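You operate a simulated robot arm through the tools that you are given. There is no shell and no other tool. Be economical: measure what you need, move in short steps, check, and stop when the job is done.

Carry out the task below with a simulated robot arm. There is one attempt and no reset: what you move stays moved.

## Task
Move the lowest and highest lots onto the sliding shelf's ochre mat.
Fine: slide it out; lowest by the handle, highest on the wall side; leave the third carton; push the shelf back in. Set down upright: what you pick out. Where these are worked on the way, their far stop is far enough and under half their travel is too little: sliding shelf.

It is judged by the outcome, as a careful person would: the job done as asked, and still so three seconds after it is handed in. It fails if anything else is knocked over, pushed out of place, dropped, spilled or broken.

## Robot
A 6-joint arm with a two-finger parallel gripper, fixed in place. Base frame: the origin is at the foot of the arm, x ahead of it, y to its left, z up. Readings come in mm, rad, newtons and seconds.
With the tool pointing down near the work surface it reaches from about 160 to 740 mm from the base axis. Its first joint turns from -2.897 to 2.897 rad. Payload 3.91 kg.
The TCP is the grasp point between the finger pads, 30 mm short of the fingertips. In the tool frame z runs along the fingers and y along their closing line. The gripper opens to 110 mm. The fingers are 20 mm wide and 10 mm thick; the gripper's body (48 by 112 mm) begins 55 mm behind the TCP.
Orientation is that of the tool frame in the base frame, as a unit quaternion [x, y, z, w]. With the fingers straight down and closing along the base's y, the tool's x points along the base's -x, its y along +y and its z along -z.

## Interface
- The arm moves only by the tool apply_moves. Its arguments are lists of equal length, an entry for each row: "linear": the shift along the base's x, y, z in m, a list of three; "rotation": the turn, a rotation vector about the base's x, y, z in rad, a list of three. In form: {"linear": [[dx, dy, dz], ...], "rotation": [[ax, ay, az], ...]}. A call has 1 to 8 rows; each row is the pose to reach, as a shift and turn from the pose commanded when the call began. "claw" is the finger opening in m, from 0 to 0.11, set as the call begins (left out, the last holds). Rows are played at 5 a second. More than 50 mm and 0.15 rad between two rows, or a gripper value outside its range, and nothing of the call is played. A pose out of reach is approached as far as the arm can. The call stops where the force on the tool passes 40 N (or 10 N more than at its start, if that is more) or the arm is blocked; 0.2 s more then pass. Each finger travels about 45 mm/s and halts on what it meets, pressing with about 39 N; the grip force reading is that of the motor and also rises with nothing between the fingers. The clock runs only during rows and for 0.2 s after the last one: add rows that repeat a pose to give the fingers time. It gives the time, the measured TCP pose, the force on the tool (base axes), the opening and the grip force at its end, in the units of the frame above (readings bear some noise), with the torque about the TCP (base axes, N m) and any sound that the robot's microphone picked up, and new pictures: "views" is both (left out), scene, wrist or none.
- Cameras (640 x 400 px; columns grow to the right, rows downward): "scene" is fixed at [398.7, 501.2, 1445.2]; the picture's right is [-1.00, 0.07, 0.00], its down [0.04, 0.55, -0.84] and it looks along [-0.06, -0.83, -0.55] (base axes); focal length 347 px, centre (320, 200). "wrist" rides on the gripper at [71, 22, -107] in the tool frame; the picture's right is [-0.29, 0.96, 0.00], its down [-0.76, -0.23, -0.61] and it looks along [-0.58, -0.18, 0.79] (tool axes); focal length 243 px, centre (320, 200). There is no depth. A picture from a camera that has moved, and an enlarged one, comes with that camera's place and axes in the base frame and with its lens.
- raise_lower(by): slides the trunk up (or, below 0, down) by that many mm; the arm rides with it, the base frame stays. It gives what a move gives, with no picture.
- zoom(camera, box): a new picture of the part [left, top, right, bottom] of that camera's present view, enlarged. The clock stands still meanwhile.
- close_job(): hands the job in; it is judged then, once.

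Work in short steps. Places have to be worked out from the pictures, the camera data and where the tool is seen: move nearer, look again, correct. Check each grasp and each placing, and mend what went wrong. You have 120 turns and 200 pictures in all, those below and enlarged ones among them. Open the gripper and draw the arm clear of the work before you hand the job in, unless the task says otherwise; then end with one line.

The tools are called after "Emit:" as name(argument=value, ...) on one line, values as JSON. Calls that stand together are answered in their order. apply_moves: Moves the arm, as the interface text tells. Its arguments: {"type":"object","properties":{"linear":{"type":"array","items":{"type":"array","items":{"type":"number"}}},"rotation":{"type":"array","items":{"type":"array","items":{"type":"number"}}},"claw":{"type":"number"},"views":{"type":"string","enum":["both","scene","wrist","none"]}},"required":["linear","rotation"]} The other tools are called the same way: raise_lower (by) slides the trunk up or down; zoom (camera, box) takes an enlarged picture of a part of a camera's view; close_job () hands the job in.

At the start:

```text
clock: 0.0
tool_pos: [120.5, -386.0, 977.8]
ee_rot: [0.0, 1.0, -0.001, 0.001]
ft_force: [0.7, -0.6, 0.2]
moment: [0.01, -0.02, -0.02]
grip_width: 109.9
finger_force: 0.1
trunk travel left (down, up): [-500.0, 90.0]
```

scene: 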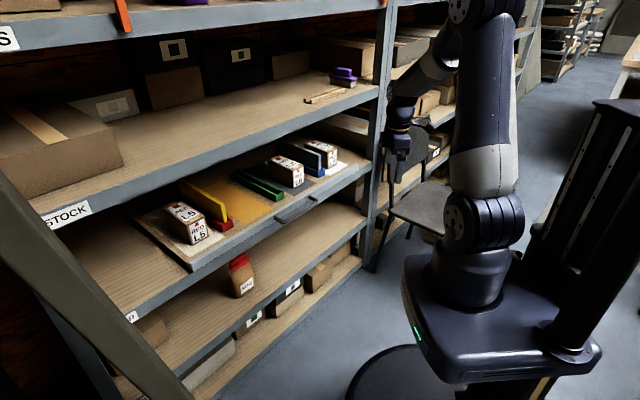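
wrist: 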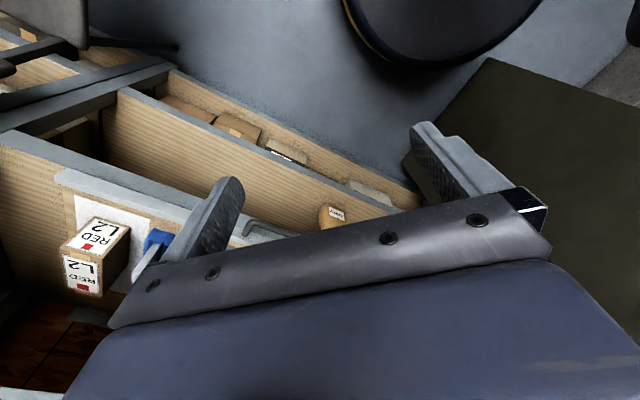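

The shelf tray with three cartons and an ochre mat is in the scene; I enlarge it to read the labels and layout.

Emit:
zoom(camera="scene", box=[120, 130, 376, 290])

Emit:
zoom(camera="scene", box=[240, 120, 368, 200])

Emit:
zoom(camera="scene", box=[130, 180, 258, 260])

```text
2.50 times, centred on (248, 210) of scene
camera zoom: at [398.7, 501.2, 1445.2], right [-1.0, 0.07, 0.0], down [0.04, 0.55, -0.84], along [-0.06, -0.83, -0.55], focal length 867 px, centre (500, 175)
```

zoom: 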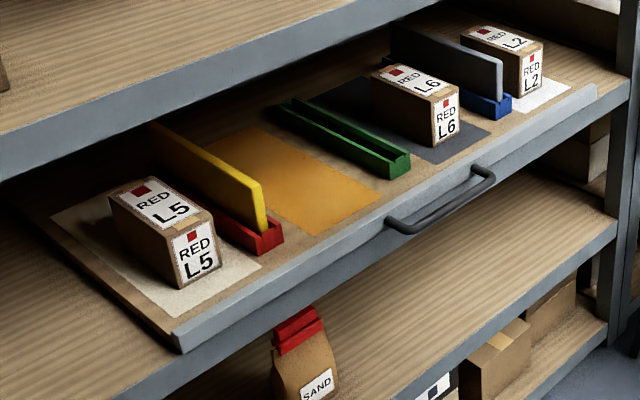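

```text
5.00 times, centred on (304, 160) of scene
camera zoom: at [398.7, 501.2, 1445.2], right [-1.0, 0.07, 0.0], down [0.04, 0.55, -0.84], along [-0.06, -0.83, -0.55], focal length 1734 px, centre (400, 400)
```

zoom: 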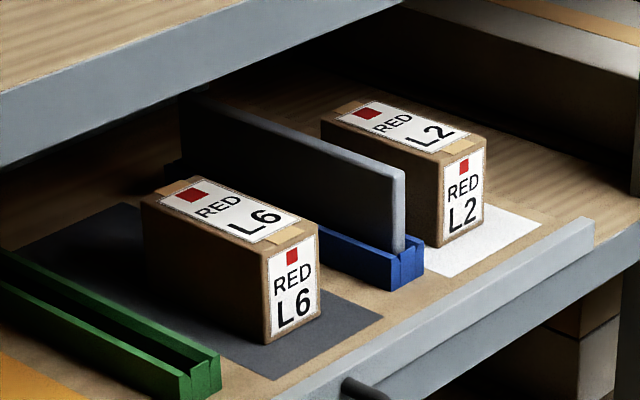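

```text
5.00 times, centred on (194, 220) of scene
camera zoom: at [398.7, 501.2, 1445.2], right [-1.0, 0.07, 0.0], down [0.04, 0.55, -0.84], along [-0.06, -0.83, -0.55], focal length 1734 px, centre (950, 100)
```

zoom: 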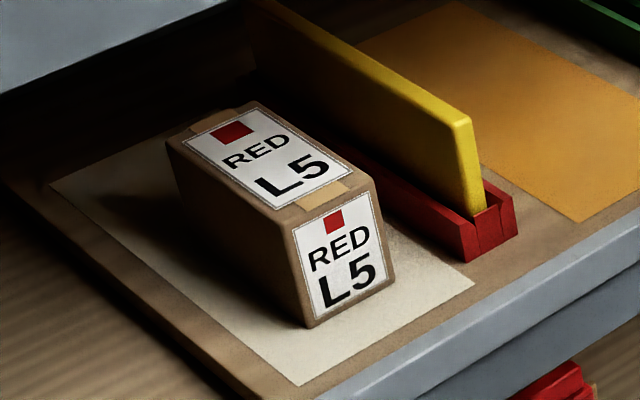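

L2 is the lowest, L6 the highest, L5 stays. I enlarge the wrist view to triangulate depth.

Emit:
zoom(camera="wrist", box=[0, 150, 240, 300])

```text
2.67 times, centred on (120, 225) of wrist
camera zoom: at [47.9, -364.2, 1084.5], right [0.29, 0.96, 0.0], down [0.76, -0.23, 0.61], along [0.58, -0.18, -0.79], focal length 647 px, centre (853, 133)
```

zoom: 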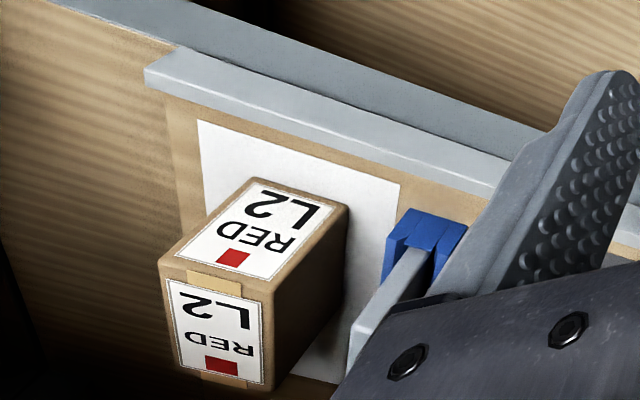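

Triangulating, the tray front runs at 45° (roughly from (125,-862) to (727,-260)), tray surface z≈717, handle near (405,-580,690). I move in front of it, turned 45°, to look closer.

Emit:
apply_moves(linear=[[0.031, -0.016, -0.01], [0.062, -0.033, -0.02], [0.093, -0.049, -0.03], [0.125, -0.065, -0.04], [0.156, -0.082, -0.05], [0.187, -0.098, -0.06]], rotation=[[0, 0, 0.131], [0, 0, 0.262], [0, 0, 0.393], [0, 0, 0.524], [0, 0, 0.655], [0, 0, 0.7854]])

```text
clock: 1.4
tool_pos: [308.5, -485.7, 915.0]
ee_rot: [-0.384, 0.923, 0.0, 0.001]
ft_force: [-1.1, -0.5, 0.4]
moment: [-0.03, 0.01, 0.0]
grip_width: 110.1
finger_force: 0.0
trunk travel left (down, up): [-500.0, 90.0]
camera wrist: at [242.3, -519.4, 1023.3], right [-0.47, 0.88, 0.0], down [0.7, 0.38, 0.61], along [0.54, 0.29, -0.79], focal length 243 px, centre (320, 200)
```

scene: 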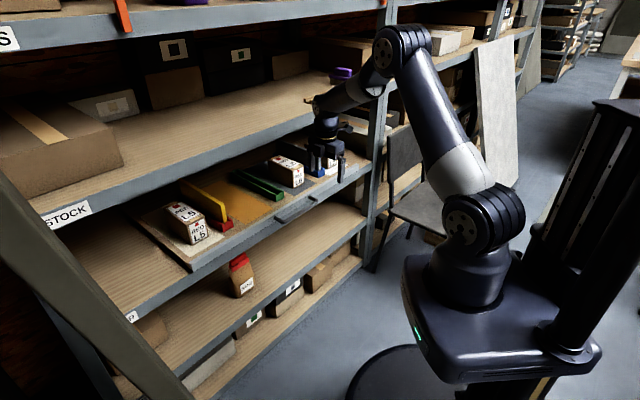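
wrist: 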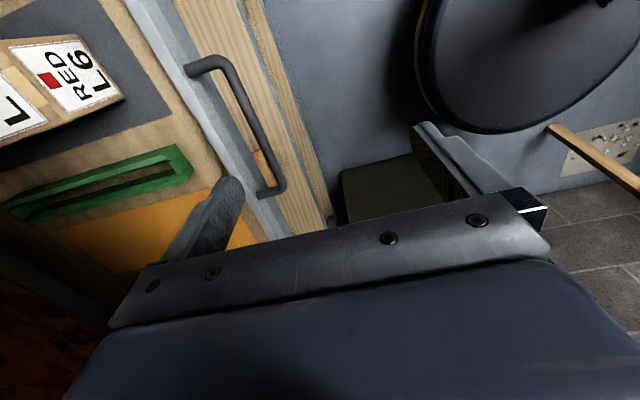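

Handle bar triangulates to run along the front, centre about (402,-534), z≈713. I move above it with a narrower opening and look again.

Emit:
apply_moves(linear=[[0.024, -0.012, -0.029], [0.047, -0.024, -0.058], [0.07, -0.036, -0.086], [0.094, -0.048, -0.115]], rotation=[[0, 0, 0], [0, 0, 0], [0, 0, 0], [0, 0, 0]], claw=0.042)

Emit:
apply_moves(linear=[[0, 0, 0], [0, 0, 0], [0, 0, 0], [0, 0, 0]], rotation=[[0, 0, 0], [0, 0, 0], [0, 0, 0], [0, 0, 0]])

Emit:
zoom(camera="scene", box=[240, 120, 400, 220])

```text
clock: 2.4
tool_pos: [401.3, -533.2, 802.2]
ee_rot: [-0.383, 0.924, -0.001, 0.0]
ft_force: [0.3, -0.4, -0.3]
moment: [-0.01, -0.01, -0.01]
grip_width: 42.0
finger_force: 0.3
trunk travel left (down, up): [-500.0, 90.0]
camera wrist: at [335.0, -567.9, 908.8], right [-0.47, 0.88, 0.0], down [0.7, 0.37, 0.61], along [0.54, 0.29, -0.79], focal length 243 px, centre (320, 200)
```

scene: 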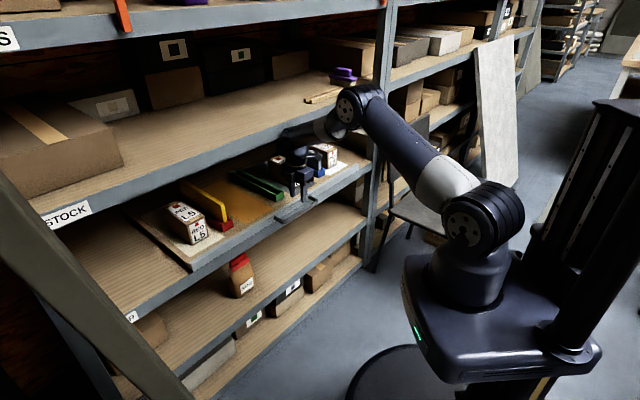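
wrist: 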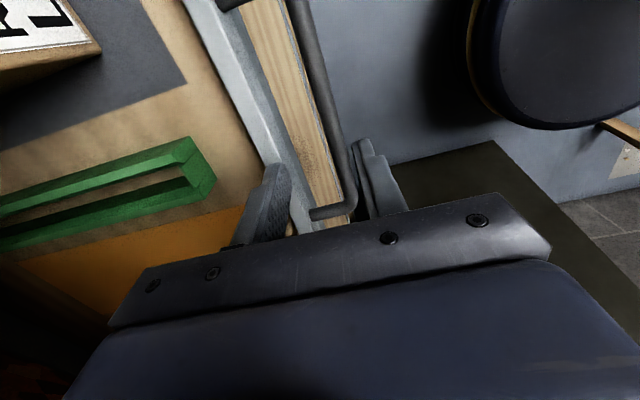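

```text
clock: 3.4
tool_pos: [400.4, -532.9, 802.1]
ee_rot: [-0.383, 0.924, 0.001, 0.0]
ft_force: [0.0, -0.3, 0.2]
moment: [-0.02, 0.03, -0.02]
grip_width: 42.0
finger_force: 0.1
trunk travel left (down, up): [-500.0, 90.0]
camera wrist: at [334.7, -567.9, 909.2], right [-0.47, 0.88, 0.0], down [0.7, 0.37, 0.61], along [0.54, 0.29, -0.79], focal length 243 px, centre (320, 200)
```

scene: 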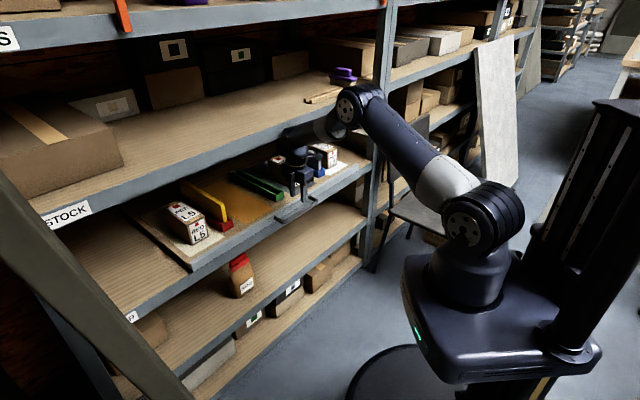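
wrist: 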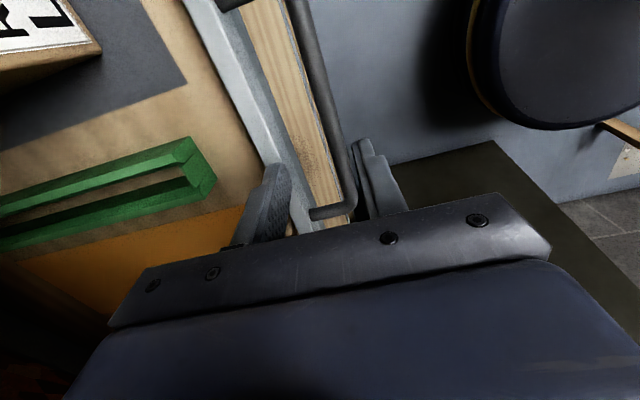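

```text
4.00 times, centred on (320, 170) of scene
camera zoom: at [398.7, 501.2, 1445.2], right [-1.0, 0.07, 0.0], down [0.04, 0.55, -0.84], along [-0.06, -0.83, -0.55], focal length 1387 px, centre (320, 320)
```

zoom: 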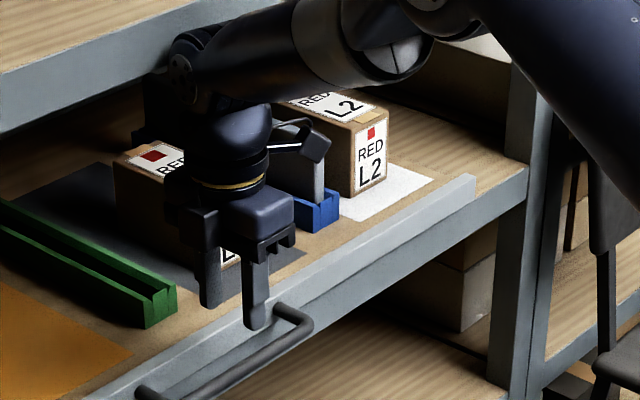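

The bar is at b≈-651 (about 9 mm nearer me than the TCP), gap behind it ≈40 mm, height ≈716. I shift 9 mm outward and descend around the bar.

Emit:
apply_moves(linear=[[-0.006, 0.006, -0.02], [-0.006, 0.006, -0.055], [-0.006, 0.006, -0.087]], rotation=[[0, 0, 0], [0, 0, 0], [0, 0, 0]], claw=0.042)

Emit:
zoom(camera="scene", box=[240, 140, 368, 220])

```text
clock: 4.2
tool_pos: [394.9, -524.5, 715.6]
ee_rot: [-0.383, 0.924, -0.001, 0.0]
ft_force: [0.3, 0.6, 0.6]
moment: [-0.01, 0.0, -0.01]
grip_width: 42.0
finger_force: 0.0
trunk travel left (down, up): [-500.0, 90.0]
camera wrist: at [328.3, -559.5, 822.6], right [-0.47, 0.88, 0.0], down [0.7, 0.38, 0.61], along [0.54, 0.29, -0.79], focal length 243 px, centre (320, 200)
```

scene: 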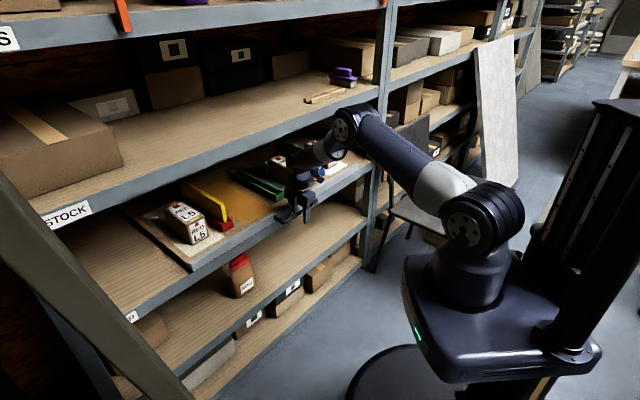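
wrist: 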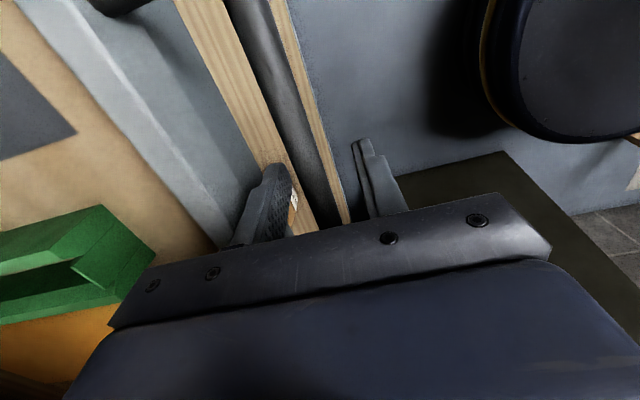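

```text
5.00 times, centred on (304, 180) of scene
camera zoom: at [398.7, 501.2, 1445.2], right [-1.0, 0.07, 0.0], down [0.04, 0.55, -0.84], along [-0.06, -0.83, -0.55], focal length 1734 px, centre (400, 300)
```

zoom: 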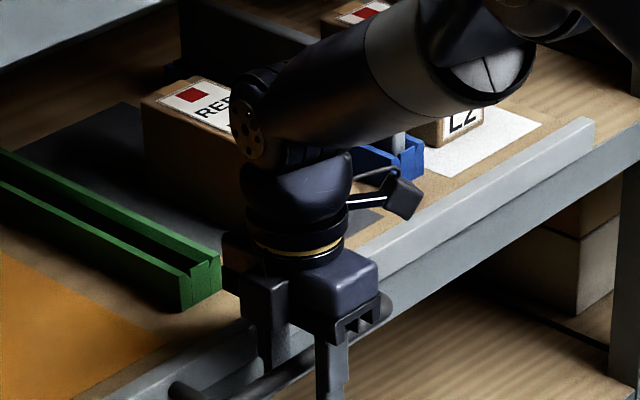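

The bar sits between the fingers. I close on it.

Emit:
apply_moves(linear=[[0, 0, 0], [0, 0, 0], [0, 0, 0], [0, 0, 0]], rotation=[[0, 0, 0], [0, 0, 0], [0, 0, 0], [0, 0, 0]], claw=0.0, views="none")

```text
clock: 5.2
tool_pos: [394.4, -524.4, 715.0]
ee_rot: [-0.384, 0.923, 0.0, 0.0]
ft_force: [4.4, -3.3, -1.1]
moment: [-0.09, 0.09, 0.47]
grip_width: 13.8
finger_force: 44.9
trunk travel left (down, up): [-500.0, 90.0]
```

The bar is gripped (13.8 mm). I pull gently outward along (-0.707, 0.707).

Emit:
apply_moves(linear=[[-0.005, 0.005, 0], [-0.012, 0.012, 0], [-0.019, 0.019, 0], [-0.026, 0.026, 0], [-0.033, 0.033, 0], [-0.04, 0.04, 0], [-0.047, 0.047, 0], [-0.053, 0.053, 0]], rotation=[[0, 0, 0], [0, 0, 0], [0, 0, 0], [0, 0, 0], [0, 0, 0], [0, 0, 0], [0, 0, 0], [0, 0, 0]], views="scene")

```text
clock: 7.0
tool_pos: [340.8, -472.3, 714.5]
ee_rot: [-0.383, 0.924, 0.001, 0.0]
ft_force: [3.5, 5.7, 4.7]
moment: [-0.44, 0.25, 0.42]
grip_width: 13.4
finger_force: 45.1
trunk travel left (down, up): [-500.0, 90.0]
```

scene: 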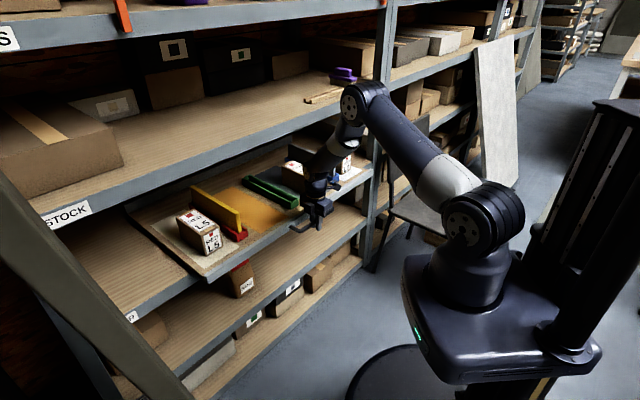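

The tray slides freely and cartons stay put. I keep pulling.

Emit:
apply_moves(linear=[[-0.006, 0.006, 0], [-0.014, 0.014, 0], [-0.022, 0.022, 0], [-0.03, 0.03, 0], [-0.038, 0.038, 0], [-0.046, 0.046, 0], [-0.054, 0.054, 0], [-0.06, 0.06, 0]], rotation=[[0, 0, 0], [0, 0, 0], [0, 0, 0], [0, 0, 0], [0, 0, 0], [0, 0, 0], [0, 0, 0], [0, 0, 0]], views="scene")

```text
clock: 8.8
tool_pos: [281.7, -411.3, 714.5]
ee_rot: [-0.383, 0.924, -0.001, 0.0]
ft_force: [12.1, 12.9, 4.1]
moment: [0.05, -0.13, 0.41]
grip_width: 13.6
finger_force: 45.3
trunk travel left (down, up): [-500.0, 90.0]
```

scene: 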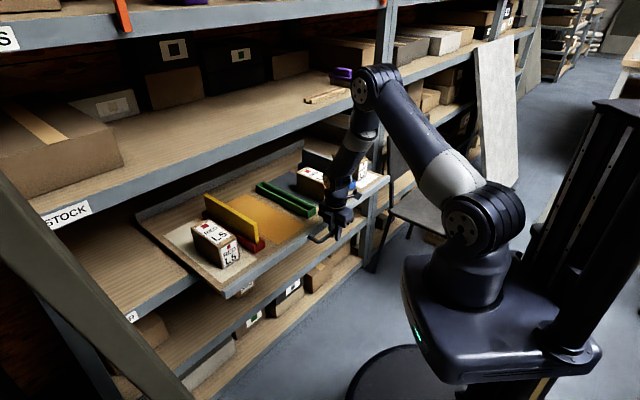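

The tray is out ~160 mm; a sideways force of ~17 N along the bar has built up, so my pull direction is slightly off. I ease 3 mm along +e and read the force.

Emit:
apply_moves(linear=[[0.001, 0.001, 0], [0.002, 0.002, 0]], rotation=[[0, 0, 0], [0, 0, 0]], views="none")

```text
clock: 9.4
tool_pos: [283.5, -413.1, 715.3]
ee_rot: [-0.381, 0.924, 0.0, -0.001]
ft_force: [-2.9, -0.3, 0.4]
moment: [0.07, 0.05, 0.55]
grip_width: 13.9
finger_force: 45.5
trunk travel left (down, up): [-500.0, 90.0]
```

Force relieved. I continue pulling with a tiny correction.

Emit:
apply_moves(linear=[[-0.006, 0.006, 0], [-0.014, 0.014, 0], [-0.021, 0.022, 0], [-0.029, 0.03, 0], [-0.037, 0.038, 0], [-0.045, 0.046, 0], [-0.053, 0.054, 0], [-0.059, 0.06, 0]], rotation=[[0, 0, 0], [0, 0, 0], [0, 0, 0], [0, 0, 0], [0, 0, 0], [0, 0, 0], [0, 0, 0], [0, 0, 0]], views="scene")

```text
clock: 11.2
tool_pos: [224.7, -355.6, 715.8]
ee_rot: [-0.383, 0.924, -0.003, 0.001]
ft_force: [-14.3, -13.6, 2.5]
moment: [0.17, 0.14, 0.37]
grip_width: 13.7
finger_force: 45.2
trunk travel left (down, up): [-500.0, 90.0]
stopped in row 8: the force on the tool passed its limit at 41 N (the readings are from after the stop); the commanded pose is now the measured one
```

scene: 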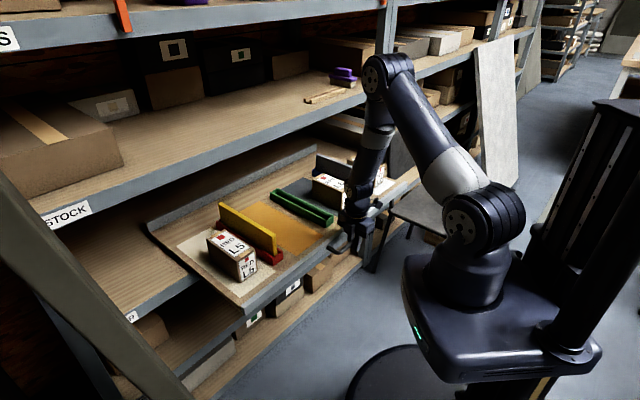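

Stopped after ~240 mm travel, probably the far stop. I relieve the sideways force and try a few mm more to confirm.

Emit:
apply_moves(linear=[[-0.0015, -0.0015, 0], [-0.0035, 0.0005, 0], [-0.0065, 0.0035, 0]], rotation=[[0, 0, 0], [0, 0, 0], [0, 0, 0]], views="none")

```text
clock: 12.0
tool_pos: [219.2, -350.8, 715.5]
ee_rot: [-0.383, 0.924, 0.001, 0.0]
ft_force: [-0.8, 0.0, -7.1]
moment: [-0.21, 0.29, 0.6]
grip_width: 13.7
finger_force: 44.9
trunk travel left (down, up): [-500.0, 90.0]
```

No resistance there, so it wasn't the stop. I keep pulling in short steps.

Emit:
apply_moves(linear=[[-0.004, 0.004, 0], [-0.009, 0.009, 0], [-0.014, 0.014, 0], [-0.019, 0.019, 0], [-0.024, 0.024, 0], [-0.029, 0.029, 0]], rotation=[[0, 0, 0], [0, 0, 0], [0, 0, 0], [0, 0, 0], [0, 0, 0], [0, 0, 0]], views="scene")

```text
clock: 13.4
tool_pos: [189.2, -320.0, 713.4]
ee_rot: [-0.382, 0.924, -0.001, 0.0]
ft_force: [5.7, 5.6, -0.7]
moment: [-0.44, 0.32, 0.54]
grip_width: 13.7
finger_force: 45.3
trunk travel left (down, up): [-500.0, 90.0]
```

scene: 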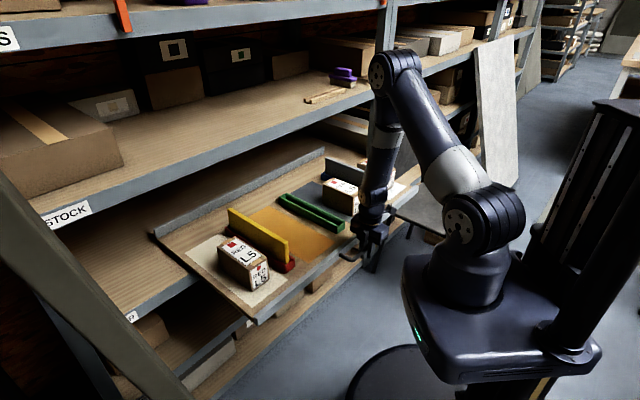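

Still sliding (≈290 mm out). I continue.

Emit:
apply_moves(linear=[[-0.004, 0.004, 0], [-0.009, 0.009, 0], [-0.014, 0.014, 0], [-0.019, 0.019, 0], [-0.024, 0.024, 0], [-0.029, 0.029, 0], [-0.034, 0.034, 0], [-0.039, 0.039, 0]], rotation=[[0, 0, 0], [0, 0, 0], [0, 0, 0], [0, 0, 0], [0, 0, 0], [0, 0, 0], [0, 0, 0], [0, 0, 0]], views="scene")

```text
clock: 15.3
tool_pos: [155.1, -286.7, 714.8]
ee_rot: [-0.385, 0.923, -0.007, -0.002]
ft_force: [28.6, 4.6, -14.5]
moment: [0.34, -0.42, 0.19]
grip_width: 13.8
finger_force: 45.4
trunk travel left (down, up): [-500.0, 90.0]
stopped in row 8: the force on the tool passed its limit at 42 N (the readings are from after the stop); the commanded pose is now the measured one
```

scene: 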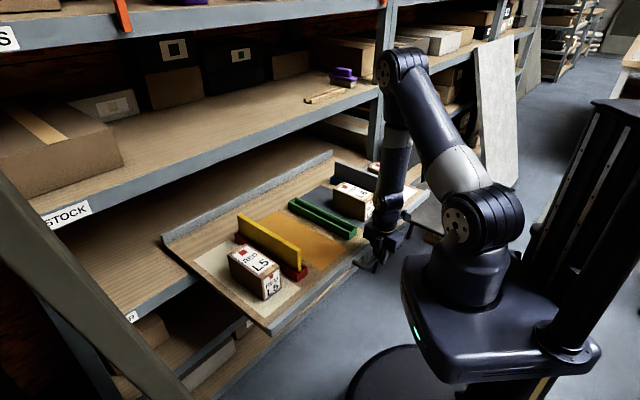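

Now a real opposing force: far stop at ≈338 mm. I release the bar and rise.

Emit:
apply_moves(linear=[[0, 0, 0], [0, 0, 0], [0, 0, 0], [0, 0, 0], [0, 0, 0.03], [0, 0, 0.075], [0, 0, 0.12], [0, 0, 0.165]], rotation=[[0, 0, 0], [0, 0, 0], [0, 0, 0], [0, 0, 0], [0, 0, 0], [0, 0, 0], [0, 0, 0], [0, 0, 0]], claw=0.04)

```text
clock: 17.1
tool_pos: [154.5, -284.4, 880.7]
ee_rot: [-0.383, 0.924, -0.005, 0.0]
ft_force: [0.7, -0.8, -0.3]
moment: [-0.02, -0.01, 0.01]
grip_width: 39.8
finger_force: 0.2
trunk travel left (down, up): [-500.0, 90.0]
camera wrist: at [87.2, -318.3, 988.3], right [-0.47, 0.88, -0.01], down [0.7, 0.38, 0.61], along [0.54, 0.28, -0.8], focal length 243 px, centre (320, 200)
```

scene: 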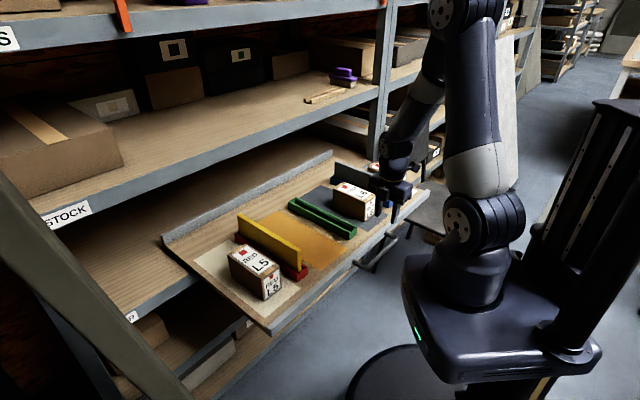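
wrist: 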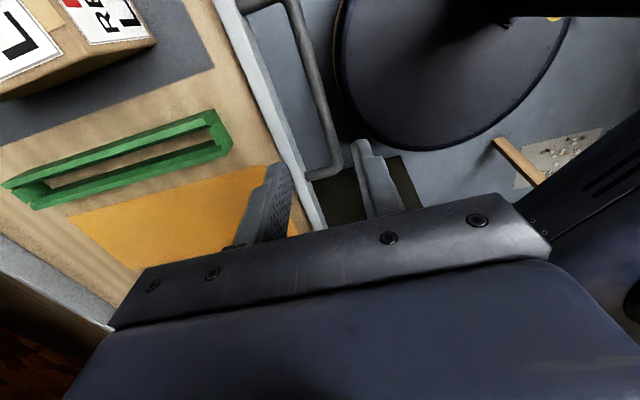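

Let me enlarge the tray for measuring mat and carton positions.

Emit:
zoom(camera="scene", box=[200, 150, 440, 300])

Emit:
zoom(camera="scene", box=[310, 140, 438, 220])

```text
2.67 times, centred on (320, 225) of scene
camera zoom: at [398.7, 501.2, 1445.2], right [-1.0, 0.07, 0.0], down [0.04, 0.55, -0.84], along [-0.06, -0.83, -0.55], focal length 925 px, centre (320, 133)
```

zoom: 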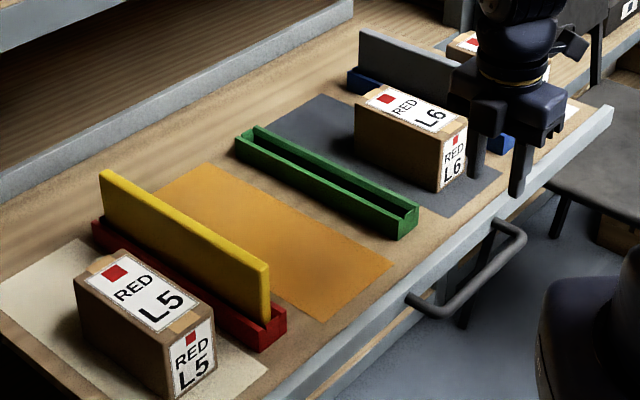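

```text
5.00 times, centred on (374, 180) of scene
camera zoom: at [398.7, 501.2, 1445.2], right [-1.0, 0.07, 0.0], down [0.04, 0.55, -0.84], along [-0.06, -0.83, -0.55], focal length 1734 px, centre (50, 300)
```

zoom: 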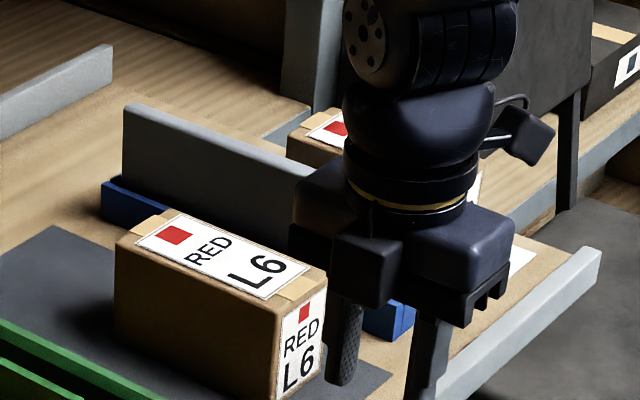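

L6 is about 62×142×75 mm, centred near (207,-515), mat spans 125×313. I rise, turn the gripper so it closes along the shelf front, and move above L6.

Emit:
apply_moves(linear=[[0.0, 0, 0.03], [0.005, -0.02, 0.04], [0.01, -0.05, 0.04], [0.015, -0.08, 0.04], [0.02, -0.11, 0.04], [0.025, -0.14, 0.04], [0.03, -0.16, 0.04], [0.035, -0.17, 0.04]], rotation=[[0, 0, -0.143], [0, 0, -0.286], [0, 0, -0.429], [0, 0, -0.572], [0, 0, -0.715], [0, 0, -0.858], [0, 0, -1.001], [0, 0, -1.144]], claw=0.095, views="none")

Emit:
apply_moves(linear=[[0.005, -0.01, 0], [0.01, -0.02, 0], [0.012, -0.03, 0.0], [0.012, -0.03, 0.0]], rotation=[[0, 0, -0.142], [0, 0, -0.284], [0, 0, -0.4268], [0, 0, -0.4268]])

```text
clock: 18.9
tool_pos: [187.5, -455.0, 920.5]
ee_rot: [0.179, 0.984, -0.005, -0.004]
ft_force: [-1.2, 0.1, -0.4]
moment: [-0.01, 0.02, 0.01]
grip_width: 95.0
finger_force: 0.2
trunk travel left (down, up): [-500.0, 90.0]
```

```text
clock: 19.9
tool_pos: [200.3, -485.6, 919.0]
ee_rot: [0.383, 0.924, -0.004, -0.005]
ft_force: [-0.6, 0.8, 0.4]
moment: [-0.03, 0.01, -0.03]
grip_width: 95.4
finger_force: 0.0
trunk travel left (down, up): [-500.0, 90.0]
camera wrist: at [165.8, -418.5, 1027.3], right [0.88, 0.47, -0.01], down [0.38, -0.7, 0.61], along [0.28, -0.54, -0.8], focal length 243 px, centre (320, 200)
```

scene: 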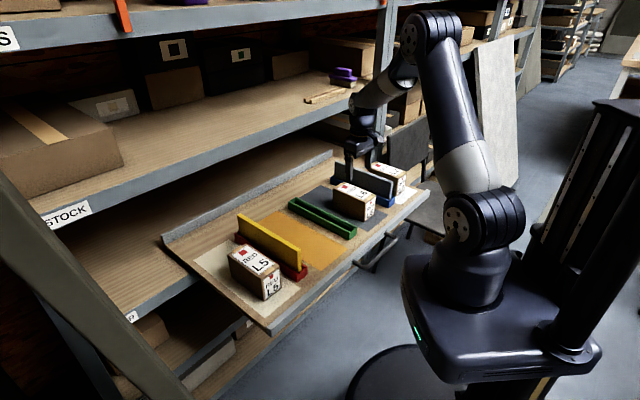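
wrist: 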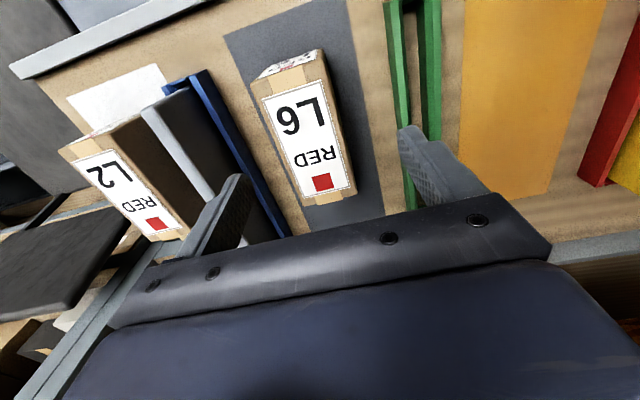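

Good view of L6 and the mat; I enlarge to measure.

Emit:
zoom(camera="wrist", box=[200, 0, 440, 250])

Emit:
zoom(camera="wrist", box=[20, 20, 260, 270])

Emit:
zoom(camera="scene", box=[310, 140, 438, 220])

```text
1.60 times, centred on (320, 125) of wrist
camera zoom: at [165.8, -418.5, 1027.3], right [0.88, 0.47, -0.01], down [0.38, -0.7, 0.61], along [0.28, -0.54, -0.8], focal length 388 px, centre (320, 320)
```

zoom: 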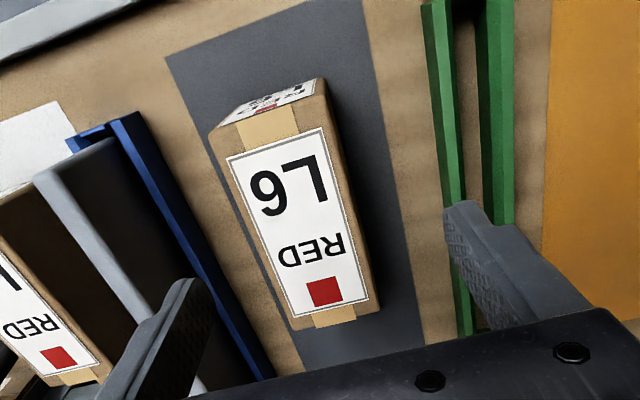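

```text
1.60 times, centred on (140, 145) of wrist
camera zoom: at [165.8, -418.5, 1027.3], right [0.88, 0.47, -0.01], down [0.38, -0.7, 0.61], along [0.28, -0.54, -0.8], focal length 388 px, centre (608, 288)
```

zoom: 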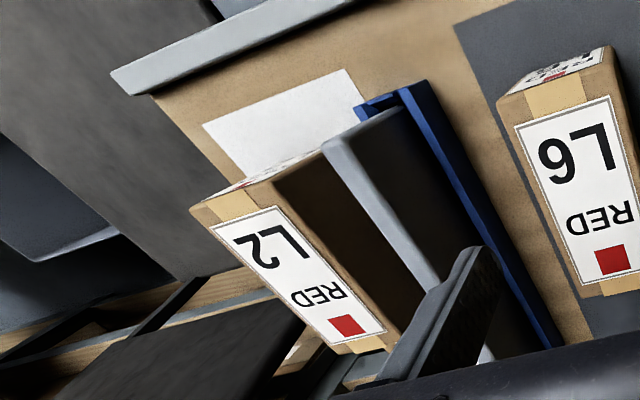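

```text
5.00 times, centred on (374, 180) of scene
camera zoom: at [398.7, 501.2, 1445.2], right [-1.0, 0.07, 0.0], down [0.04, 0.55, -0.84], along [-0.06, -0.83, -0.55], focal length 1734 px, centre (50, 300)
```

zoom: 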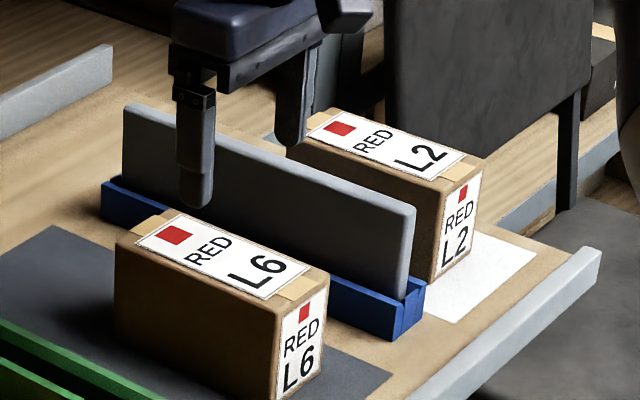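

L6 sits at a∈[-255,-192], b∈[-590,-441], aligned with the tray; L2 alike near a≈-445. I go over L6's centre (206,-522) and lower to just above it.

Emit:
apply_moves(linear=[[0.003, -0.018, 0], [0.006, -0.0365, -0.01], [0.006, -0.0365, -0.045], [0.006, -0.0365, -0.08]], rotation=[[0, 0, 0], [0, 0, 0], [0, 0, 0], [0, 0, 0]])

Emit:
zoom(camera="scene", box=[310, 140, 438, 220])

```text
clock: 20.9
tool_pos: [207.3, -522.4, 840.4]
ee_rot: [0.382, 0.924, -0.004, -0.004]
ft_force: [-0.1, 0.2, 0.1]
moment: [-0.02, -0.03, 0.01]
grip_width: 94.9
finger_force: 0.1
trunk travel left (down, up): [-500.0, 90.0]
camera wrist: at [172.1, -454.9, 947.6], right [0.88, 0.47, -0.01], down [0.38, -0.7, 0.61], along [0.28, -0.54, -0.79], focal length 243 px, centre (320, 200)
```

scene: 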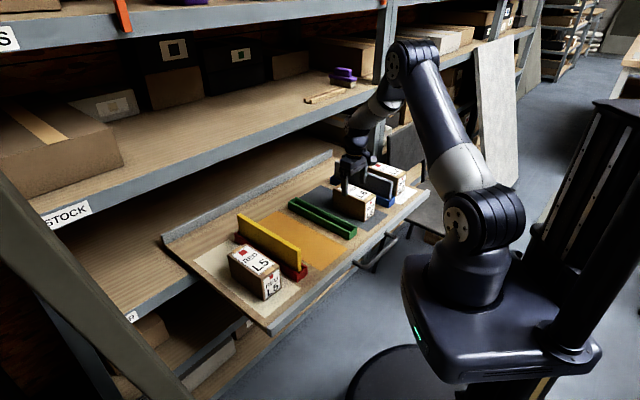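
wrist: 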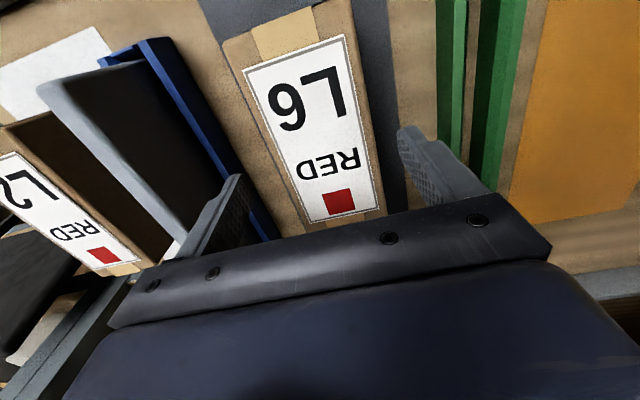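

```text
5.00 times, centred on (374, 180) of scene
camera zoom: at [398.7, 501.2, 1445.2], right [-1.0, 0.07, 0.0], down [0.04, 0.55, -0.84], along [-0.06, -0.83, -0.55], focal length 1734 px, centre (50, 300)
```

zoom: 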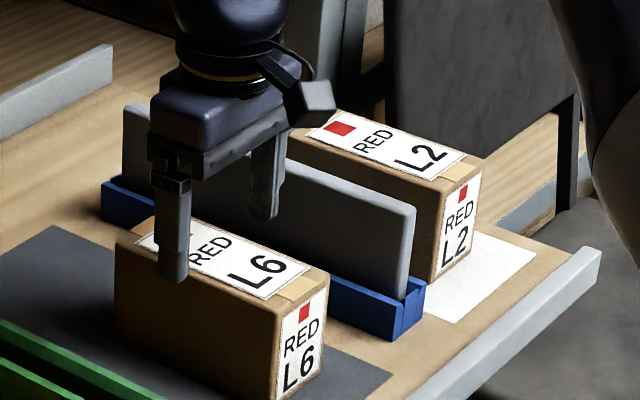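

Fingers straddle L6 evenly. I descend to grasp height.

Emit:
apply_moves(linear=[[0, 0, -0.025], [0, 0, -0.05], [0, 0, -0.08]], rotation=[[0, 0, 0], [0, 0, 0], [0, 0, 0]], views="scene")

Emit:
zoom(camera="scene", box=[310, 140, 438, 220])

```text
clock: 21.7
tool_pos: [204.9, -522.9, 761.4]
ee_rot: [0.382, 0.924, -0.004, -0.004]
ft_force: [-0.3, -0.4, 0.0]
moment: [0.02, 0.01, -0.01]
grip_width: 94.8
finger_force: 0.1
trunk travel left (down, up): [-500.0, 90.0]
```

scene: 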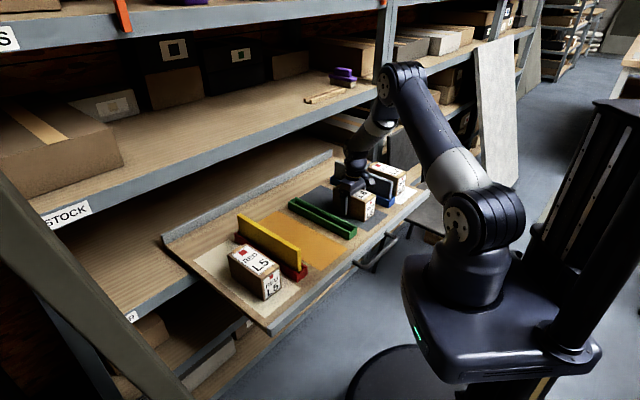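

```text
5.00 times, centred on (374, 180) of scene
camera zoom: at [398.7, 501.2, 1445.2], right [-1.0, 0.07, 0.0], down [0.04, 0.55, -0.84], along [-0.06, -0.83, -0.55], focal length 1734 px, centre (50, 300)
```

zoom: 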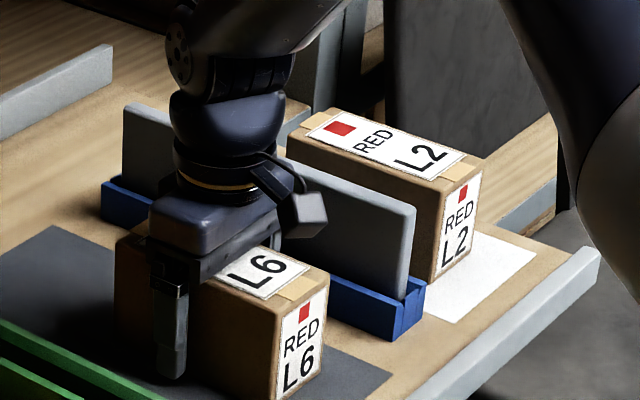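

Fingers flank the carton with tips above the mat. I close.

Emit:
apply_moves(linear=[[0, 0, 0], [0, 0, 0], [0, 0, 0], [0, 0, 0]], rotation=[[0, 0, 0], [0, 0, 0], [0, 0, 0], [0, 0, 0]], claw=0.0, views="none")

```text
clock: 22.7
tool_pos: [204.7, -521.6, 759.6]
ee_rot: [0.382, 0.924, -0.003, -0.004]
ft_force: [1.0, 2.4, 0.0]
moment: [0.44, -0.16, -0.13]
grip_width: 65.8
finger_force: 39.0
trunk travel left (down, up): [-500.0, 90.0]
```

Gripped at 65.8 mm. I lift straight up.

Emit:
apply_moves(linear=[[0, 0, 0.008], [0, 0, 0.03], [0, 0, 0.06], [0, 0, 0.09]], rotation=[[0, 0, 0], [0, 0, 0], [0, 0, 0], [0, 0, 0]])

Emit:
zoom(camera="scene", box=[200, 120, 440, 270])

```text
clock: 23.7
tool_pos: [205.6, -521.2, 850.6]
ee_rot: [0.382, 0.924, -0.003, -0.005]
ft_force: [-0.4, 0.1, -8.6]
moment: [0.01, -0.06, -0.02]
grip_width: 66.1
finger_force: 38.5
trunk travel left (down, up): [-500.0, 90.0]
camera wrist: at [171.9, -455.0, 957.9], right [0.88, 0.47, -0.01], down [0.38, -0.7, 0.6], along [0.28, -0.54, -0.8], focal length 243 px, centre (320, 200)
```

scene: 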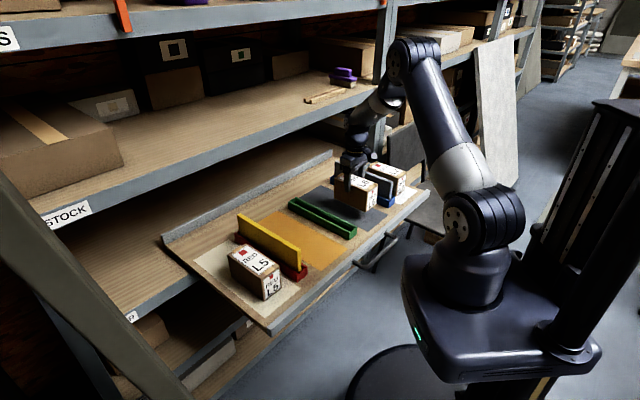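
wrist: 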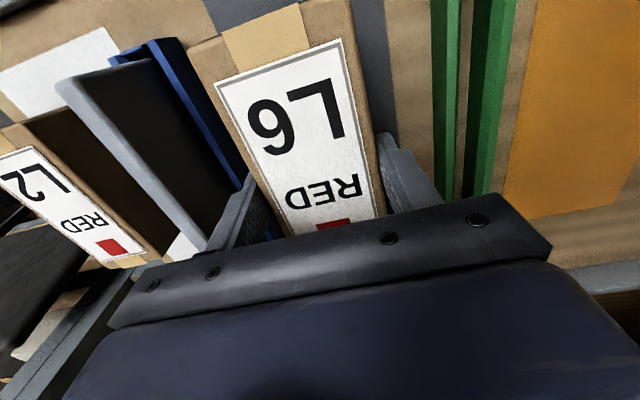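

```text
2.67 times, centred on (320, 195) of scene
camera zoom: at [398.7, 501.2, 1445.2], right [-1.0, 0.07, 0.0], down [0.04, 0.55, -0.84], along [-0.06, -0.83, -0.55], focal length 925 px, centre (320, 213)
```

zoom: 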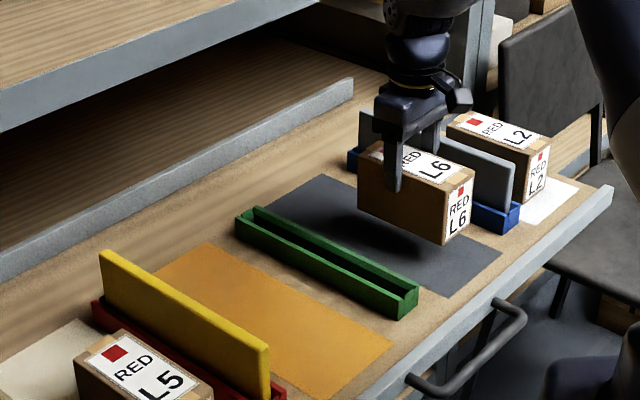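

Carton L6 is level in the grip. I carry it over the green rack to the wall end of the ochre mat at TCP ≈(464,-434), staying at height.

Emit:
apply_moves(linear=[[0.03, 0.03, 0], [0.06, 0.05, 0], [0.1, 0.065, 0], [0.14, 0.08, 0], [0.18, 0.088, 0], [0.215, 0.088, 0], [0.24, 0.088, 0], [0.25, 0.0955, 0]], rotation=[[0, 0, 0], [0, 0, 0], [0, 0, 0], [0, 0, 0], [0, 0, 0], [0, 0, 0], [0, 0, 0], [0, 0, 0]])

Emit:
zoom(camera="scene", box=[200, 120, 440, 270])

```text
clock: 25.5
tool_pos: [456.4, -428.7, 850.0]
ee_rot: [0.382, 0.924, -0.004, -0.005]
ft_force: [-0.5, 0.2, -7.1]
moment: [-0.02, -0.03, -0.01]
grip_width: 65.9
finger_force: 38.7
trunk travel left (down, up): [-500.0, 90.0]
camera wrist: at [421.7, -360.8, 957.3], right [0.88, 0.47, -0.01], down [0.38, -0.7, 0.61], along [0.28, -0.54, -0.8], focal length 243 px, centre (320, 200)
```

scene: 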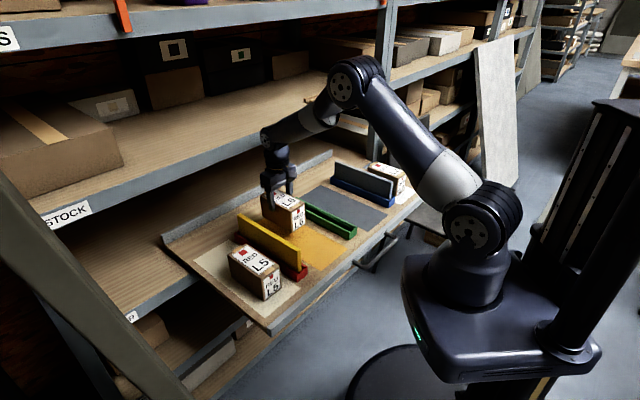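
wrist: 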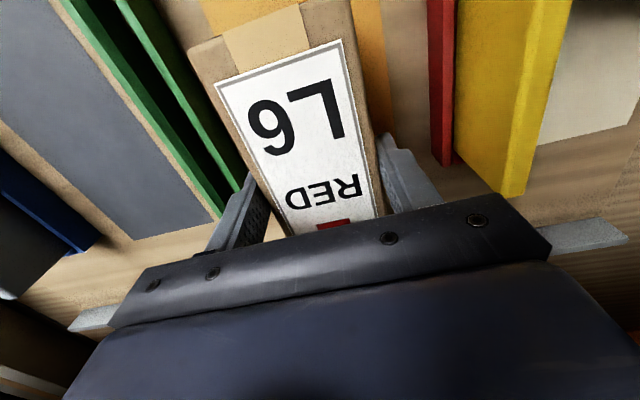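

```text
2.67 times, centred on (320, 195) of scene
camera zoom: at [398.7, 501.2, 1445.2], right [-1.0, 0.07, 0.0], down [0.04, 0.55, -0.84], along [-0.06, -0.83, -0.55], focal length 925 px, centre (320, 213)
```

zoom: 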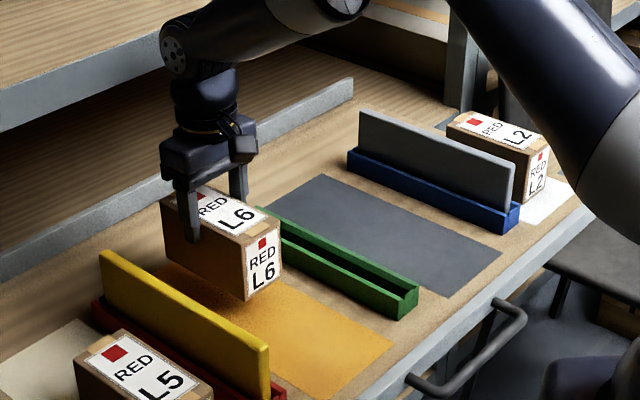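

Consistent measures put the mat at b∈[-718,-401], a∈[-41,84]. I shift 12 mm further to the wall and lower L6.

Emit:
apply_moves(linear=[[0.005, -0.004, 0], [0.009, -0.008, -0.005], [0.009, -0.008, -0.035], [0.009, -0.008, -0.06], [0.009, -0.008, -0.075]], rotation=[[0, 0, 0], [0, 0, 0], [0, 0, 0], [0, 0, 0], [0, 0, 0]])

Emit:
zoom(camera="scene", box=[200, 150, 360, 250])

```text
clock: 26.5
tool_pos: [468.9, -442.6, 805.1]
ee_rot: [0.383, 0.924, -0.009, 0.008]
ft_force: [2.5, -4.7, 19.0]
moment: [1.35, 0.23, 0.15]
grip_width: 65.9
finger_force: 39.1
trunk travel left (down, up): [-500.0, 90.0]
stopped in row 5: the force on the tool passed its limit at 60 N (the readings are from after the stop); the commanded pose is now the measured one
camera wrist: at [433.3, -372.4, 910.6], right [0.88, 0.47, 0.0], down [0.37, -0.69, 0.63], along [0.29, -0.55, -0.78], focal length 243 px, centre (320, 200)
```

scene: 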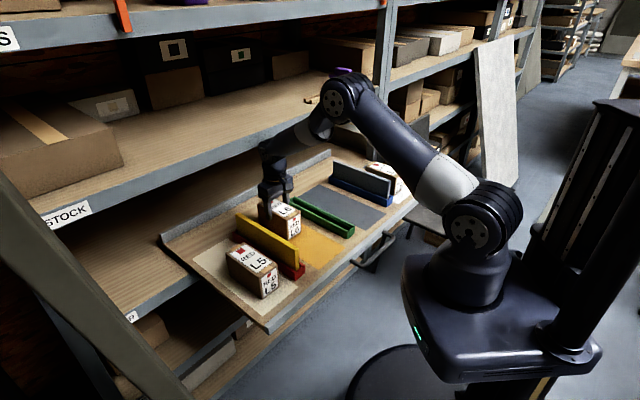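
wrist: 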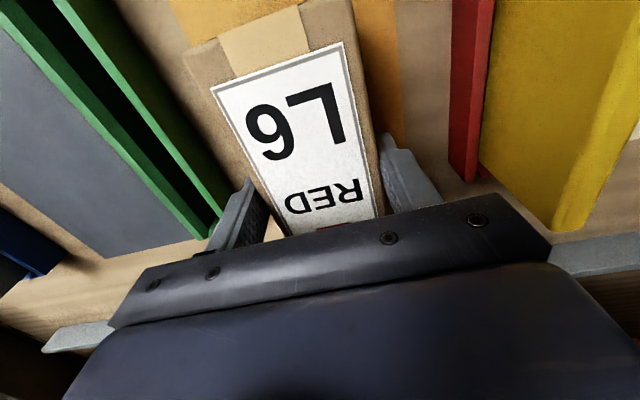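

```text
4.00 times, centred on (280, 200) of scene
camera zoom: at [398.7, 501.2, 1445.2], right [-1.0, 0.07, 0.0], down [0.04, 0.55, -0.84], along [-0.06, -0.83, -0.55], focal length 1387 px, centre (480, 200)
```

zoom: 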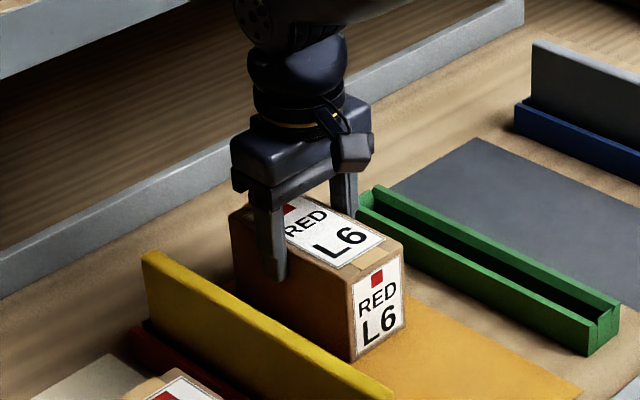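

The descent was blocked at TCP z≈805 (45 mm early) and the tray seems to have shifted slightly. I inspect before doing anything.

Emit:
zoom(camera="scene", box=[200, 150, 440, 300])

Emit:
zoom(camera="scene", box=[230, 60, 390, 160])

Emit:
zoom(camera="scene", box=[330, 180, 490, 280])

```text
2.67 times, centred on (320, 225) of scene
camera zoom: at [398.7, 501.2, 1445.2], right [-1.0, 0.07, 0.0], down [0.04, 0.55, -0.84], along [-0.06, -0.83, -0.55], focal length 925 px, centre (320, 133)
```

zoom: 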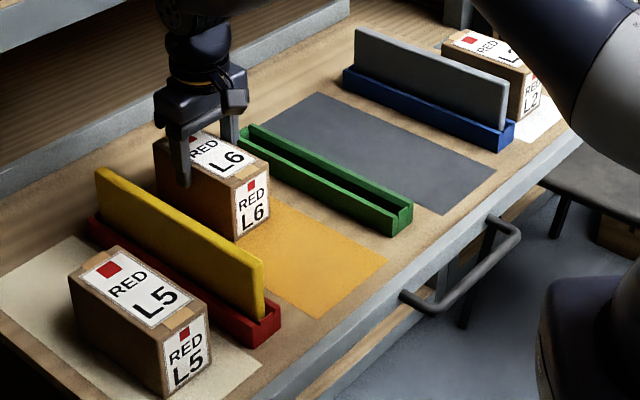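

```text
4.00 times, centred on (310, 110) of scene
camera zoom: at [398.7, 501.2, 1445.2], right [-1.0, 0.07, 0.0], down [0.04, 0.55, -0.84], along [-0.06, -0.83, -0.55], focal length 1387 px, centre (360, 560)
```

zoom: 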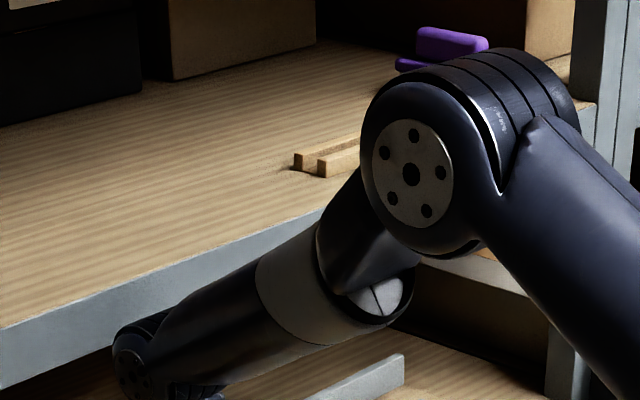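

```text
4.00 times, centred on (410, 230) of scene
camera zoom: at [398.7, 501.2, 1445.2], right [-1.0, 0.07, 0.0], down [0.04, 0.55, -0.84], along [-0.06, -0.83, -0.55], focal length 1387 px, centre (-40, 80)
```

zoom: 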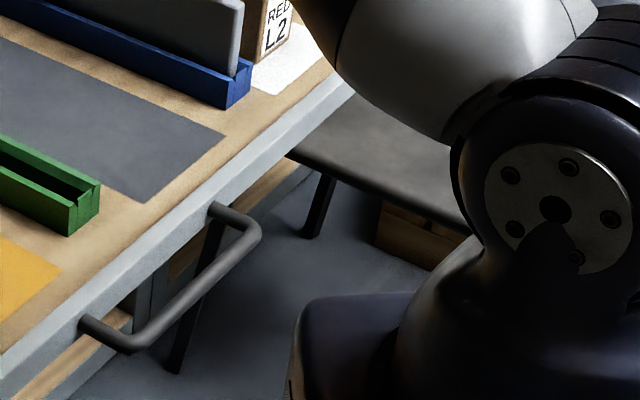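

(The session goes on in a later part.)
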